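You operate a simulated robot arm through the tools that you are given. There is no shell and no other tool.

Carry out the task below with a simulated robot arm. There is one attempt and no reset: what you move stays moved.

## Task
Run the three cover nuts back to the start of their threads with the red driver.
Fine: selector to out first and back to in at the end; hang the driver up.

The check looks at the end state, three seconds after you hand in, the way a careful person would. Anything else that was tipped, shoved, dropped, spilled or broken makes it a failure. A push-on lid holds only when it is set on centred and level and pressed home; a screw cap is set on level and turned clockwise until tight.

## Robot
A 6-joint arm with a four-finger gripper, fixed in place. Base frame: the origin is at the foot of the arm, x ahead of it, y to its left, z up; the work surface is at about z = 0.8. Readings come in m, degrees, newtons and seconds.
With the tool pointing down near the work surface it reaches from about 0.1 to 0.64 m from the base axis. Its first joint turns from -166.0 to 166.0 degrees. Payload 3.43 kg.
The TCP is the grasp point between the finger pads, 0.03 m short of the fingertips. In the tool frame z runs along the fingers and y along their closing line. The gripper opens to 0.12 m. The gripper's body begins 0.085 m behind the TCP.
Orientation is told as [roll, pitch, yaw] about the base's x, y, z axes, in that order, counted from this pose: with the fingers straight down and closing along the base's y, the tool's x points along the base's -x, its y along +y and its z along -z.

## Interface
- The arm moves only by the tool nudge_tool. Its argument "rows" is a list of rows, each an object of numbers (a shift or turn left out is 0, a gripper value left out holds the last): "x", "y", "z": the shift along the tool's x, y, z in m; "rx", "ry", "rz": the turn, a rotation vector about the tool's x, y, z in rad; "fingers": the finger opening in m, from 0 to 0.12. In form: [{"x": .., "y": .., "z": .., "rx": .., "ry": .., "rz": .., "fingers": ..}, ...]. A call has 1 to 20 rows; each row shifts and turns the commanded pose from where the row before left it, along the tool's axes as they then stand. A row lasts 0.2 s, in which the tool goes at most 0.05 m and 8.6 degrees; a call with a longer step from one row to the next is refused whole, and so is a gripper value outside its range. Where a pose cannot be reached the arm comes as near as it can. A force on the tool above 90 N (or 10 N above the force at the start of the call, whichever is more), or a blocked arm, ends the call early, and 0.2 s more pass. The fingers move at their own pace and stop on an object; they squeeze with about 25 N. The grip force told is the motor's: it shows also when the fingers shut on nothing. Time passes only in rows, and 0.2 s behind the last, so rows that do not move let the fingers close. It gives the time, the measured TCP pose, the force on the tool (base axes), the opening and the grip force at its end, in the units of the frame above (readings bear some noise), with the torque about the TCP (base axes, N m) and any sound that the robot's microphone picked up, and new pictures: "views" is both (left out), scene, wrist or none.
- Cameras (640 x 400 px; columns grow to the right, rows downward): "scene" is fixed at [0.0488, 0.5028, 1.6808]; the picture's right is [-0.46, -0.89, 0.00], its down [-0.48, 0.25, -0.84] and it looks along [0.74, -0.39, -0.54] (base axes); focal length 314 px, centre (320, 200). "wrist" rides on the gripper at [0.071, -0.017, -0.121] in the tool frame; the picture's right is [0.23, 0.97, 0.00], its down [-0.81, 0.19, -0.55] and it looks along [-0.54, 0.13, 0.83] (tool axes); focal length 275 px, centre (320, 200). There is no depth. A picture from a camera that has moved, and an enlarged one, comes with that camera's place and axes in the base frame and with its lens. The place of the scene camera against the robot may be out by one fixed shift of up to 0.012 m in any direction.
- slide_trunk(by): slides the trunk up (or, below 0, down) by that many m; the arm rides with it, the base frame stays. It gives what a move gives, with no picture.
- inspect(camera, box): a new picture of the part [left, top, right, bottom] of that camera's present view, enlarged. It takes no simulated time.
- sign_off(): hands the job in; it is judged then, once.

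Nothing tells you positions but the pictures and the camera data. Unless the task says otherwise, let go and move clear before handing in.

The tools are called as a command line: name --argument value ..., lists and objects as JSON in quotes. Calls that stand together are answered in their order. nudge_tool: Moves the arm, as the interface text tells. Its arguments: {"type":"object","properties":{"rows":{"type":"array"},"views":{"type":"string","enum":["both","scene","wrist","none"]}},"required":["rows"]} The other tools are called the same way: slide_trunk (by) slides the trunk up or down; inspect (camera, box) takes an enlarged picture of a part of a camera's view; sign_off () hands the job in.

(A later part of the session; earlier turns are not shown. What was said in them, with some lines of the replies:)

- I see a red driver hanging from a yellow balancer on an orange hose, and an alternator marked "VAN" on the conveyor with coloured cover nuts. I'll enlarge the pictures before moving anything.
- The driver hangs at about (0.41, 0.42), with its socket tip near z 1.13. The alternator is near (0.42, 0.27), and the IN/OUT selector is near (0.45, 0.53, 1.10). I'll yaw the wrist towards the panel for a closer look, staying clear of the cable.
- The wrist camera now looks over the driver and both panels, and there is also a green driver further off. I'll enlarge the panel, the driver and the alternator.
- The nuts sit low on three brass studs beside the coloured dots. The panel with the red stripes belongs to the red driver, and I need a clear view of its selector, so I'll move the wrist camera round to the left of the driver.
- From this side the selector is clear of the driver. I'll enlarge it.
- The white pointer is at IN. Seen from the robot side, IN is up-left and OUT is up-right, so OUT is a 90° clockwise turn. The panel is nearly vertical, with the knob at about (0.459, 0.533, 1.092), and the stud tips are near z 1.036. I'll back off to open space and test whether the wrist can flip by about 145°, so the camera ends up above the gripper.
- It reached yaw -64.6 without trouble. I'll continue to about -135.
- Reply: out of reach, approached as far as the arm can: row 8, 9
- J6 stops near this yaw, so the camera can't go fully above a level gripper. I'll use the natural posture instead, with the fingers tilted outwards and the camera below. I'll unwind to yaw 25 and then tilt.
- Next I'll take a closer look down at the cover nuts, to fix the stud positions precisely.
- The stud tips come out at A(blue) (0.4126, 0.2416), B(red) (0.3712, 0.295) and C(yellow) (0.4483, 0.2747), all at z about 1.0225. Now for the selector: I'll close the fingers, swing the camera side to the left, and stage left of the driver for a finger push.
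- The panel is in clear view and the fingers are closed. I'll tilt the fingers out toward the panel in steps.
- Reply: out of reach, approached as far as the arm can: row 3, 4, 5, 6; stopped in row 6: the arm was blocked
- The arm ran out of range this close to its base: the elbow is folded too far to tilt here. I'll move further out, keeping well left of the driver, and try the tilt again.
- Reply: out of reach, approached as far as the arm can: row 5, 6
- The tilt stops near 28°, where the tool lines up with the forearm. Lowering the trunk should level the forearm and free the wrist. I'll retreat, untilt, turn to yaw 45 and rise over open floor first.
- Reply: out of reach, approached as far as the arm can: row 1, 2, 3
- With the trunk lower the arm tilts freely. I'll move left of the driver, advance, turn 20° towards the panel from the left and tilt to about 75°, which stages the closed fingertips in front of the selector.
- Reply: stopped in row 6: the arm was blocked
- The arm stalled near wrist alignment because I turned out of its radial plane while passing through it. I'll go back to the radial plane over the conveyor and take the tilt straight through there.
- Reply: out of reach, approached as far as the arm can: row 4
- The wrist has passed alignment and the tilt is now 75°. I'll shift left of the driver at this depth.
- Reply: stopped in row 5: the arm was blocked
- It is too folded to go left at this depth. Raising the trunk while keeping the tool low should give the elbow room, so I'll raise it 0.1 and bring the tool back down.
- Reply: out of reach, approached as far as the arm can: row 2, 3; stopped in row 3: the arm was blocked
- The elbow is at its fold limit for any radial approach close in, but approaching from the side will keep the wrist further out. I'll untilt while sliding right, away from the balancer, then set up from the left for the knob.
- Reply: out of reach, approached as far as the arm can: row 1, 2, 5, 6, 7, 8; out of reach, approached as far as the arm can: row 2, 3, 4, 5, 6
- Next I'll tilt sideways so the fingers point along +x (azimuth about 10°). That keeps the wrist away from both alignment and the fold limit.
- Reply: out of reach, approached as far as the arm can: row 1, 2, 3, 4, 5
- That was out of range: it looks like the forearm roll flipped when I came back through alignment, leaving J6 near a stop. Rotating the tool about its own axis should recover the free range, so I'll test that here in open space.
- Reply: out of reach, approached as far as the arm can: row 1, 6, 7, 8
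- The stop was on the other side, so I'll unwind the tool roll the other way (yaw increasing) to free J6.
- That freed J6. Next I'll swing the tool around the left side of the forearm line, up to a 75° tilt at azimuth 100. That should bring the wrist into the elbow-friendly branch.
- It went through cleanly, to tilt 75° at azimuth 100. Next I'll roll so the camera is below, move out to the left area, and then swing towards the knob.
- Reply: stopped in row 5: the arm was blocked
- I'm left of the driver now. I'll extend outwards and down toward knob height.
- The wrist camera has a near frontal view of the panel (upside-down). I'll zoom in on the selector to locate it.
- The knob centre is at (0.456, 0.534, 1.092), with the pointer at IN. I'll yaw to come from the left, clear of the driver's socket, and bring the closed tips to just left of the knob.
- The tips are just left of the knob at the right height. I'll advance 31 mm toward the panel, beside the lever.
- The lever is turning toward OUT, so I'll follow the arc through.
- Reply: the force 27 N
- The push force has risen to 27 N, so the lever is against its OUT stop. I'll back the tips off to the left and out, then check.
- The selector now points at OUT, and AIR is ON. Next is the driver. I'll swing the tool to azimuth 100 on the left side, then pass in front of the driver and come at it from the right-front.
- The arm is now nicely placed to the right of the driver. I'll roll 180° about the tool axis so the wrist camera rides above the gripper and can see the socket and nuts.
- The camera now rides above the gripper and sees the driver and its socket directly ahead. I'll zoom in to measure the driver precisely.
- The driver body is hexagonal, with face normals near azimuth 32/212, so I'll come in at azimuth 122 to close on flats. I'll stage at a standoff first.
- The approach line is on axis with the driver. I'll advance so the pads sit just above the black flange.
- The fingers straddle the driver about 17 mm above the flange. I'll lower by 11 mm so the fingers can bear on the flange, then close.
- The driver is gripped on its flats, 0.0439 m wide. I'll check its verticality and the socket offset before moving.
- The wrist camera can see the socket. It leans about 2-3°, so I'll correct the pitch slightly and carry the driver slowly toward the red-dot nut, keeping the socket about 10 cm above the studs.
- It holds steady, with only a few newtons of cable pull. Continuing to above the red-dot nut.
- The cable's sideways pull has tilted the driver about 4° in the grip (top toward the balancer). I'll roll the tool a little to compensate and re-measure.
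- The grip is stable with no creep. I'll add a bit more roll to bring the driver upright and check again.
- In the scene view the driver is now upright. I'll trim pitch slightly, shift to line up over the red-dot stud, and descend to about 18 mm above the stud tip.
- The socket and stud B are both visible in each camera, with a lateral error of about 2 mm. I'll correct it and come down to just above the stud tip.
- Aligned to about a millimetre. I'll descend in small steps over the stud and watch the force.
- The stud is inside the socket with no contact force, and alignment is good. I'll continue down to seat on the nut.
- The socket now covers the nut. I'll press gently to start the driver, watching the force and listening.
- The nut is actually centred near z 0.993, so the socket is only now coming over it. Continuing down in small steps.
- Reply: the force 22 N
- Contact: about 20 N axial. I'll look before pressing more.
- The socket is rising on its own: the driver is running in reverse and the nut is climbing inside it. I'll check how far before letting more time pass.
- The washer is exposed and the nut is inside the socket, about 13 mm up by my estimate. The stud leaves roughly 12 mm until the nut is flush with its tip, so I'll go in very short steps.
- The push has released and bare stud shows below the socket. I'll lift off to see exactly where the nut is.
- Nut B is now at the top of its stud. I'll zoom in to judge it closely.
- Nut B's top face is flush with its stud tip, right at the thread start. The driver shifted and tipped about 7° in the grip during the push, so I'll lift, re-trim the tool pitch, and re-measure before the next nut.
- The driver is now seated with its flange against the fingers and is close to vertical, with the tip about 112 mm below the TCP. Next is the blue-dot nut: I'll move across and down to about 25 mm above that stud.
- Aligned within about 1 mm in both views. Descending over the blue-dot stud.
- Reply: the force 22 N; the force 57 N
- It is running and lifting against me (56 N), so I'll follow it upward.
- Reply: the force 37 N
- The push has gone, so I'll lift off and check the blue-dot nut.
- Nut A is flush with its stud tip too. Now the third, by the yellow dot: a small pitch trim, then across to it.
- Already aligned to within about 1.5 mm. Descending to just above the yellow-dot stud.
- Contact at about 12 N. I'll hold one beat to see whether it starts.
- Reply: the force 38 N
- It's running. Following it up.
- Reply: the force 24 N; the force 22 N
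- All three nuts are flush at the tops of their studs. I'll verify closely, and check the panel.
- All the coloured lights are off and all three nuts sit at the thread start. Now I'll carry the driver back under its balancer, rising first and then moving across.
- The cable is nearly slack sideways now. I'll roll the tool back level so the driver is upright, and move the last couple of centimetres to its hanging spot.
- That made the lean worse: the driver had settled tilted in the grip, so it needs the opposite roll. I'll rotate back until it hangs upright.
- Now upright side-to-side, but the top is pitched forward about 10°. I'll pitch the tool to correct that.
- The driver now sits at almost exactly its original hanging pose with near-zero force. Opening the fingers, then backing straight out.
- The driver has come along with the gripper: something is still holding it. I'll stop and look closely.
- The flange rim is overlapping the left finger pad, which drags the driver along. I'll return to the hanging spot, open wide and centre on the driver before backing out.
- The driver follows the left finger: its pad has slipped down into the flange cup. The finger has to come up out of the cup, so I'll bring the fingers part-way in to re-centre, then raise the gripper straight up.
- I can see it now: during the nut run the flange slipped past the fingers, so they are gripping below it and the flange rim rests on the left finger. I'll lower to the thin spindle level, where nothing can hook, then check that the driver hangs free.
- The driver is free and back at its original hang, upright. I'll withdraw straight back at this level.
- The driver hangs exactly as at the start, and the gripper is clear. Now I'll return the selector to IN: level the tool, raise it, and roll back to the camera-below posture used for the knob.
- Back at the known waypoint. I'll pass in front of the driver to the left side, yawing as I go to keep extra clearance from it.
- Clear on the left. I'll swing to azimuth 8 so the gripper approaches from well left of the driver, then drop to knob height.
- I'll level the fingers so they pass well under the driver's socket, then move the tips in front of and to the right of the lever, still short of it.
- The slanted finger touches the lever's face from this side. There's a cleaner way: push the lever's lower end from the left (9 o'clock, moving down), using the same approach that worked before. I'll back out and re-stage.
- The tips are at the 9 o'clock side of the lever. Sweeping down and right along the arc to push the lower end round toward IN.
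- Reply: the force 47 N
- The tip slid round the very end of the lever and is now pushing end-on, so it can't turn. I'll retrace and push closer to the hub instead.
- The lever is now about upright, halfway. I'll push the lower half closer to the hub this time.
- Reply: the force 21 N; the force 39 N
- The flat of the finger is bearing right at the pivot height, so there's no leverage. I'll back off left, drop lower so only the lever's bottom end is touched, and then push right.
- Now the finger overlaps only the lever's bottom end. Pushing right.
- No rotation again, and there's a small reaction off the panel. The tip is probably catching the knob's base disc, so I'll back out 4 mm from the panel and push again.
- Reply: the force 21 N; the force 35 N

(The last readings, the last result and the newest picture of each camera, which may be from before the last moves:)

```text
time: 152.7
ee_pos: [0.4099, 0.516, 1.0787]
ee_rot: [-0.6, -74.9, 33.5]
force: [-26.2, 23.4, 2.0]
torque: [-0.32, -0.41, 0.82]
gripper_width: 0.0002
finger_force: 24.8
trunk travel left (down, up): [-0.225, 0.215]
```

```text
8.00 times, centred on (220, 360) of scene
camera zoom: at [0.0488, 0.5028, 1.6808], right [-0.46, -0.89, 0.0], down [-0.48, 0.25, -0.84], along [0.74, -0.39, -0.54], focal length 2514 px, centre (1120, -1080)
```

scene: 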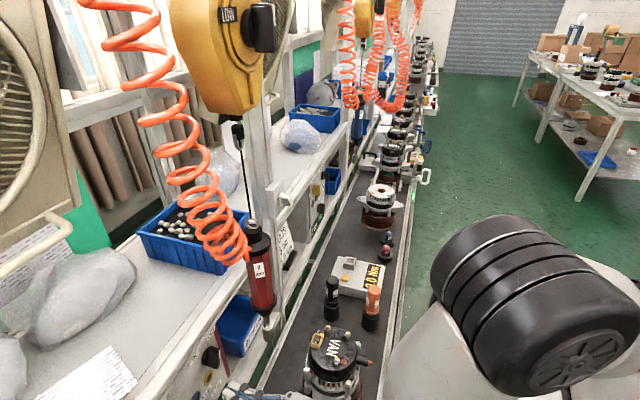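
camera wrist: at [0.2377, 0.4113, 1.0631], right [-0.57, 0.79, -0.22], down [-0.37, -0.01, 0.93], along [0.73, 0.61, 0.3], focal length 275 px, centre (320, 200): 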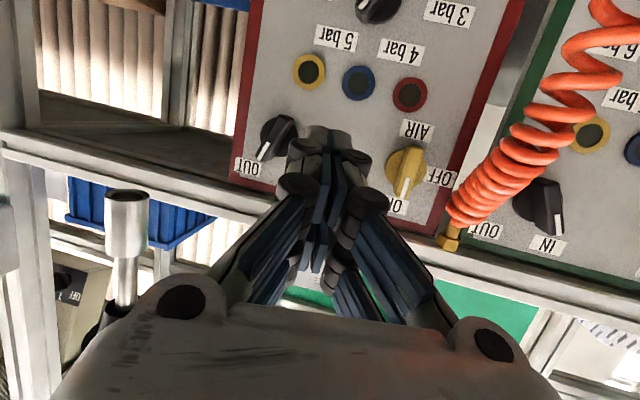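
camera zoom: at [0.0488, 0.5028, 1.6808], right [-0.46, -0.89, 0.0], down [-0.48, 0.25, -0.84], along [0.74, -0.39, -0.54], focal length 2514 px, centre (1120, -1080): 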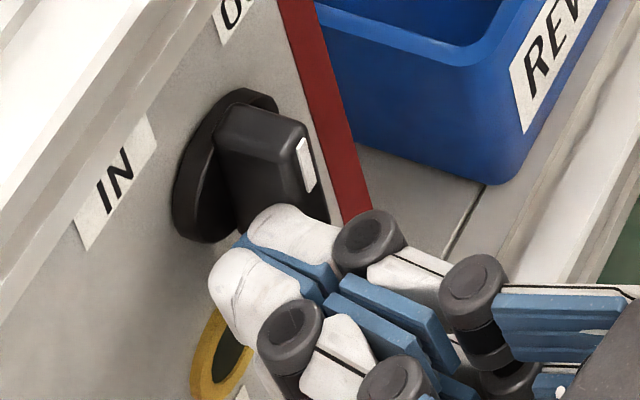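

Around mid-travel the lever seems to sit in a detent, and my contact point is only about 9 mm from the pivot. I'll go lower for more leverage and push again.

nudge_tool --rows '[{"x": 0.0007, "y": 0.0117, "z": -0.0026}, {"x": 0.0077, "z": 0.0021}, {"x": -0.0002, "y": -0.0039, "z": 0.0009}, {"x": -0.0002, "y": -0.0039, "z": 0.0009}, {"x": -0.0002, "y": -0.0039, "z": 0.0009}]' --views "none"

inspect --camera "scene" --box '[195, 335, 245, 385]'

inspect --camera "wrist" --box '[220, 90, 380, 210]'

```text
time: 153.9
ee_pos: [0.4105, 0.5108, 1.065]
ee_rot: [-0.7, -74.3, 33.0]
force: [-22.9, 7.1, -14.9]
torque: [-0.18, 0.05, 0.31]
gripper_width: 0.0
finger_force: 24.9
trunk travel left (down, up): [-0.225, 0.215]
```

```text
8.00 times, centred on (220, 360) of scene
camera zoom: at [0.0488, 0.5028, 1.6808], right [-0.46, -0.89, 0.0], down [-0.48, 0.25, -0.84], along [0.74, -0.39, -0.54], focal length 2514 px, centre (1120, -1080)
```

zoom: 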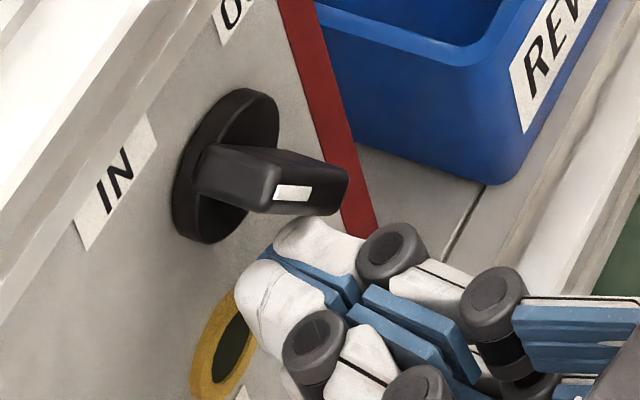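

```text
3.33 times, centred on (300, 150) of wrist
camera zoom: at [0.3062, 0.4247, 1.0298], right [-0.57, 0.79, -0.22], down [-0.37, 0.0, 0.93], along [0.73, 0.62, 0.29], focal length 918 px, centre (387, 367)
```

zoom: 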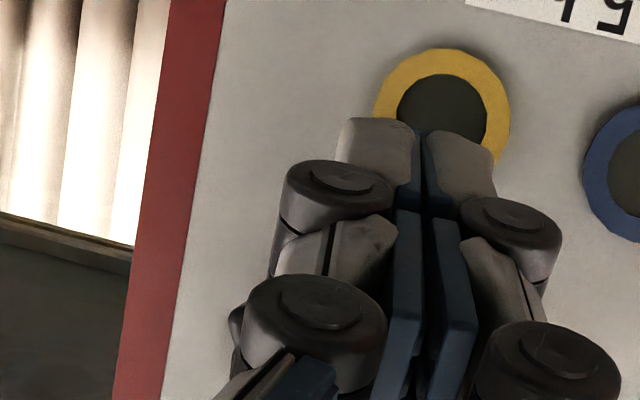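

The lever snapped over to IN, same as the original picture. I'll withdraw carefully: left and down slightly, then straight out.

nudge_tool --rows '[{"x": 0.0018, "y": 0.0059, "z": -0.0009}, {"x": 0.0008, "y": 0.0059, "z": -0.0011}, {"x": 0.005, "y": -0.0045, "z": -0.0188}, {"x": 0.005, "y": -0.0045, "z": -0.0188}, {"x": 0.005, "y": -0.0045, "z": -0.0188}, {"x": 0.0, "y": 0.015, "z": -0.03}, {"x": 0.0, "y": 0.015, "z": -0.03}, {}]' --views "both"

inspect --camera "scene" --box '[180, 320, 260, 400]'

inspect --camera "wrist" --box '[190, 60, 450, 240]'

```text
time: 155.7
ee_pos: [0.2983, 0.47, 1.0826]
ee_rot: [0.5, -74.7, 31.7]
force: [-0.6, 0.0, 0.2]
torque: [0.06, 0.01, -0.01]
gripper_width: 0.0
finger_force: 25.1
trunk travel left (down, up): [-0.225, 0.215]
camera wrist: at [0.1936, 0.3836, 1.0458], right [-0.57, 0.79, -0.22], down [-0.37, -0.01, 0.93], along [0.73, 0.61, 0.3], focal length 275 px, centre (320, 200)
```

scene: 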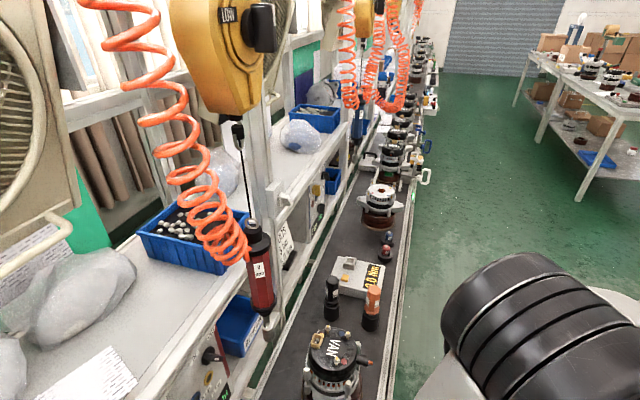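
wrist: 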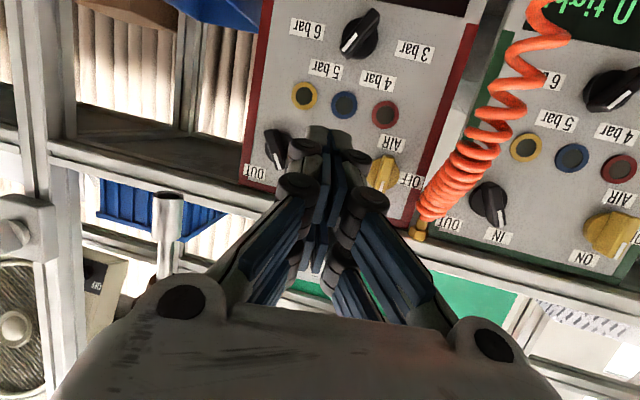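

```text
5.00 times, centred on (220, 360) of scene
camera zoom: at [0.0488, 0.5028, 1.6808], right [-0.46, -0.89, 0.0], down [-0.48, 0.25, -0.84], along [0.74, -0.39, -0.54], focal length 1571 px, centre (820, -600)
```

zoom: 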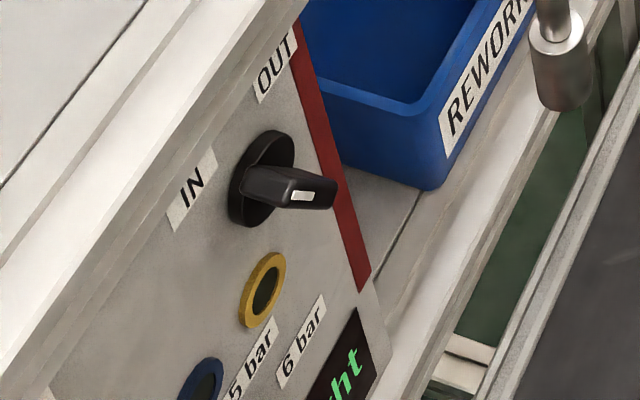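

```text
2.22 times, centred on (320, 150) of wrist
camera zoom: at [0.1936, 0.3836, 1.0458], right [-0.57, 0.79, -0.22], down [-0.37, -0.01, 0.93], along [0.73, 0.61, 0.3], focal length 612 px, centre (320, 311)
```

zoom: 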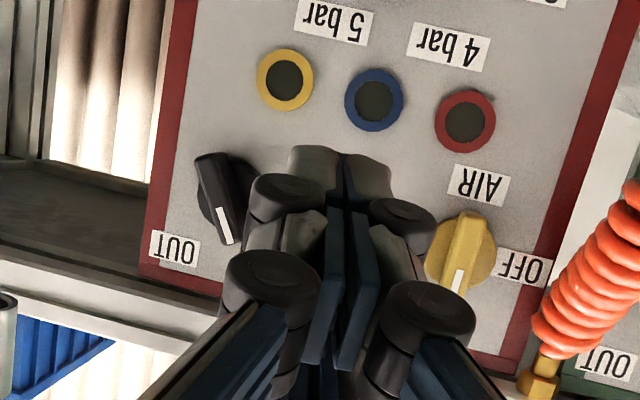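

The selector is back at IN, AIR is still ON, and the driver is hanging still. I'll rise clear and make a final check of everything.

nudge_tool --rows '[{"x": -0.0386, "z": -0.0104}, {"x": -0.0386, "z": -0.0104}, {}, {}]' --views "both"

inspect --camera "scene" --box '[300, 270, 400, 400]'

inspect --camera "scene" --box '[328, 322, 360, 368]'

inspect --camera "scene" --box '[210, 200, 300, 345]'

inspect --camera "wrist" --box '[200, 0, 460, 200]'

```text
time: 156.7
ee_pos: [0.299, 0.4667, 1.1633]
ee_rot: [0.4, -74.6, 31.7]
force: [0.1, -0.6, 1.1]
torque: [-0.04, -0.01, 0.03]
gripper_width: 0.0
finger_force: 25.5
trunk travel left (down, up): [-0.225, 0.215]
camera wrist: at [0.1941, 0.3825, 1.1269], right [-0.57, 0.79, -0.22], down [-0.37, -0.01, 0.93], along [0.73, 0.61, 0.3], focal length 275 px, centre (320, 200)
```

scene: 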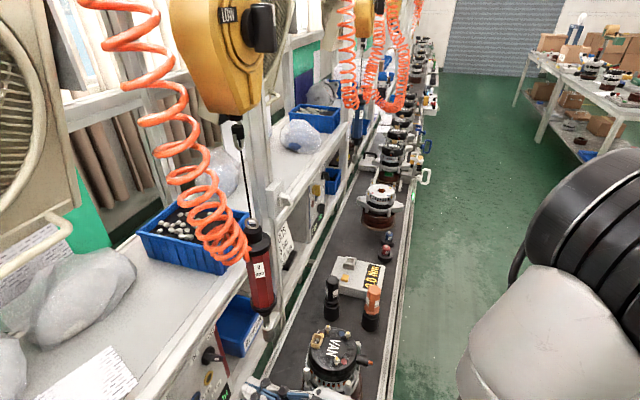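
wrist: 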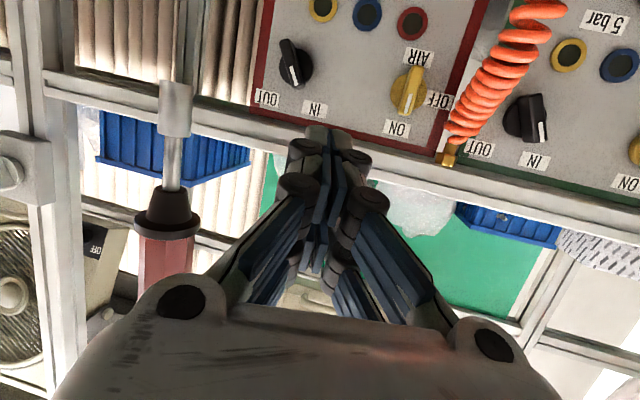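

```text
3.08 times, centred on (350, 335) of scene
camera zoom: at [0.0488, 0.5028, 1.6808], right [-0.46, -0.89, 0.0], down [-0.48, 0.25, -0.84], along [0.74, -0.39, -0.54], focal length 967 px, centre (228, -215)
```

zoom: 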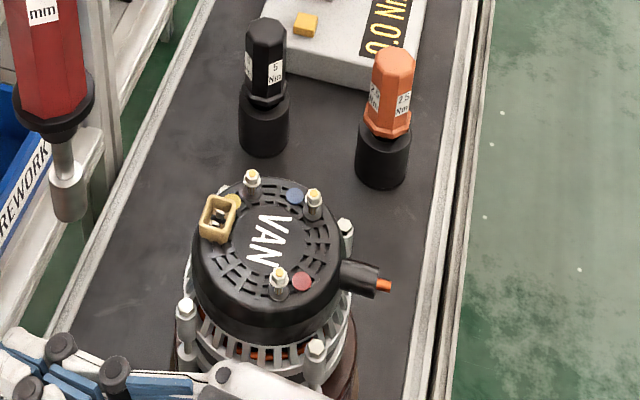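

```text
8.70 times, centred on (344, 345) of scene
camera zoom: at [0.0488, 0.5028, 1.6808], right [-0.46, -0.89, 0.0], down [-0.48, 0.25, -0.84], along [0.74, -0.39, -0.54], focal length 2733 px, centre (111, -1061)
```

zoom: 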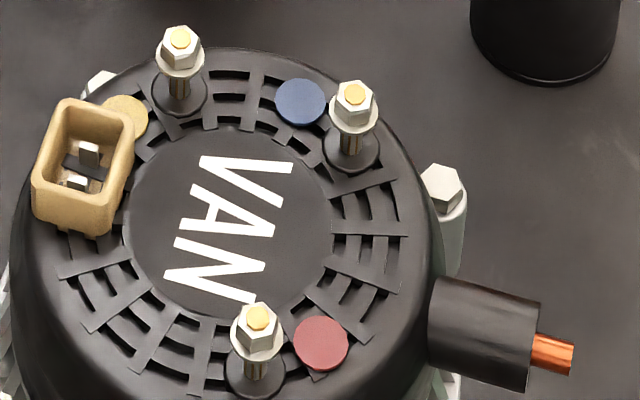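

```text
2.76 times, centred on (255, 272) of scene
camera zoom: at [0.0488, 0.5028, 1.6808], right [-0.46, -0.89, 0.0], down [-0.48, 0.25, -0.84], along [0.74, -0.39, -0.54], focal length 867 px, centre (499, 0)
```

zoom: 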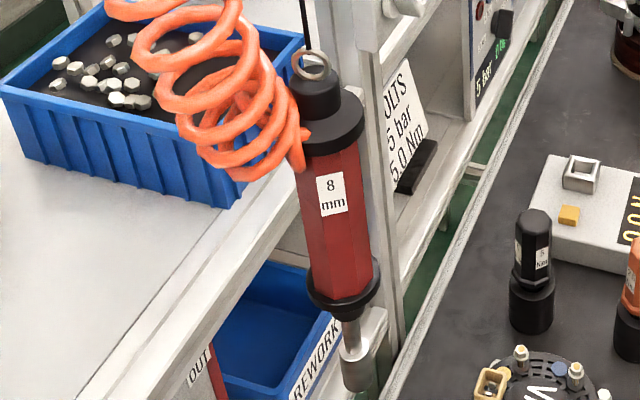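

```text
2.00 times, centred on (330, 100) of wrist
camera zoom: at [0.1941, 0.3825, 1.1269], right [-0.57, 0.79, -0.22], down [-0.37, -0.01, 0.93], along [0.73, 0.61, 0.3], focal length 551 px, centre (300, 400)
```

zoom: 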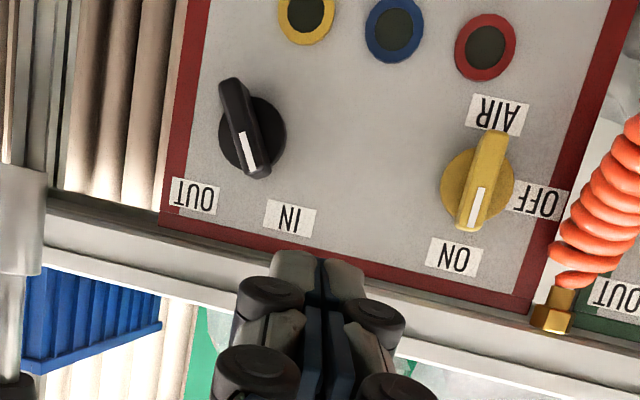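

All checks pass:
- **Nuts:** all three sit flush at the start of their threads, with the panel's tight-nut lights off.
- **Selector:** back at IN, with AIR and pressure left as they were.
- **Driver:** the red driver hangs under its balancer exactly as at the start.
- **Surroundings:** nothing else has moved, and the arm is clear.

I'm handing in.

sign_off

```text
The job is handed in.
```

All three cover nuts are run back to the start of their threads with the red driver, and I've handed the job in. No verdict came back with the hand-in.

- **Nuts:** in the enlarged views each nut sits flush with the tip of its stud, and the three coloured lights that were lit at the start are now off.
- **Selector:** it went to OUT before the driver was used and is back at IN, matching the first picture. AIR is still at ON, and I didn't touch the pressure selector.
- **Driver:** it hangs under its balancer in the same place as at the start, with the gripper clear of it.

Two things did not go cleanly:

- **Driver release:** the flange slipped past the fingers while a nut was running. On the first release it caught on one finger and the driver was dragged about 15 cm. I brought it back, freed it, and it settled at its original hang.
- **Selector return:** the lever took several pushes of up to about 47 N before it moved to IN.

The alternator and the items around it look unmoved in the final pictures.
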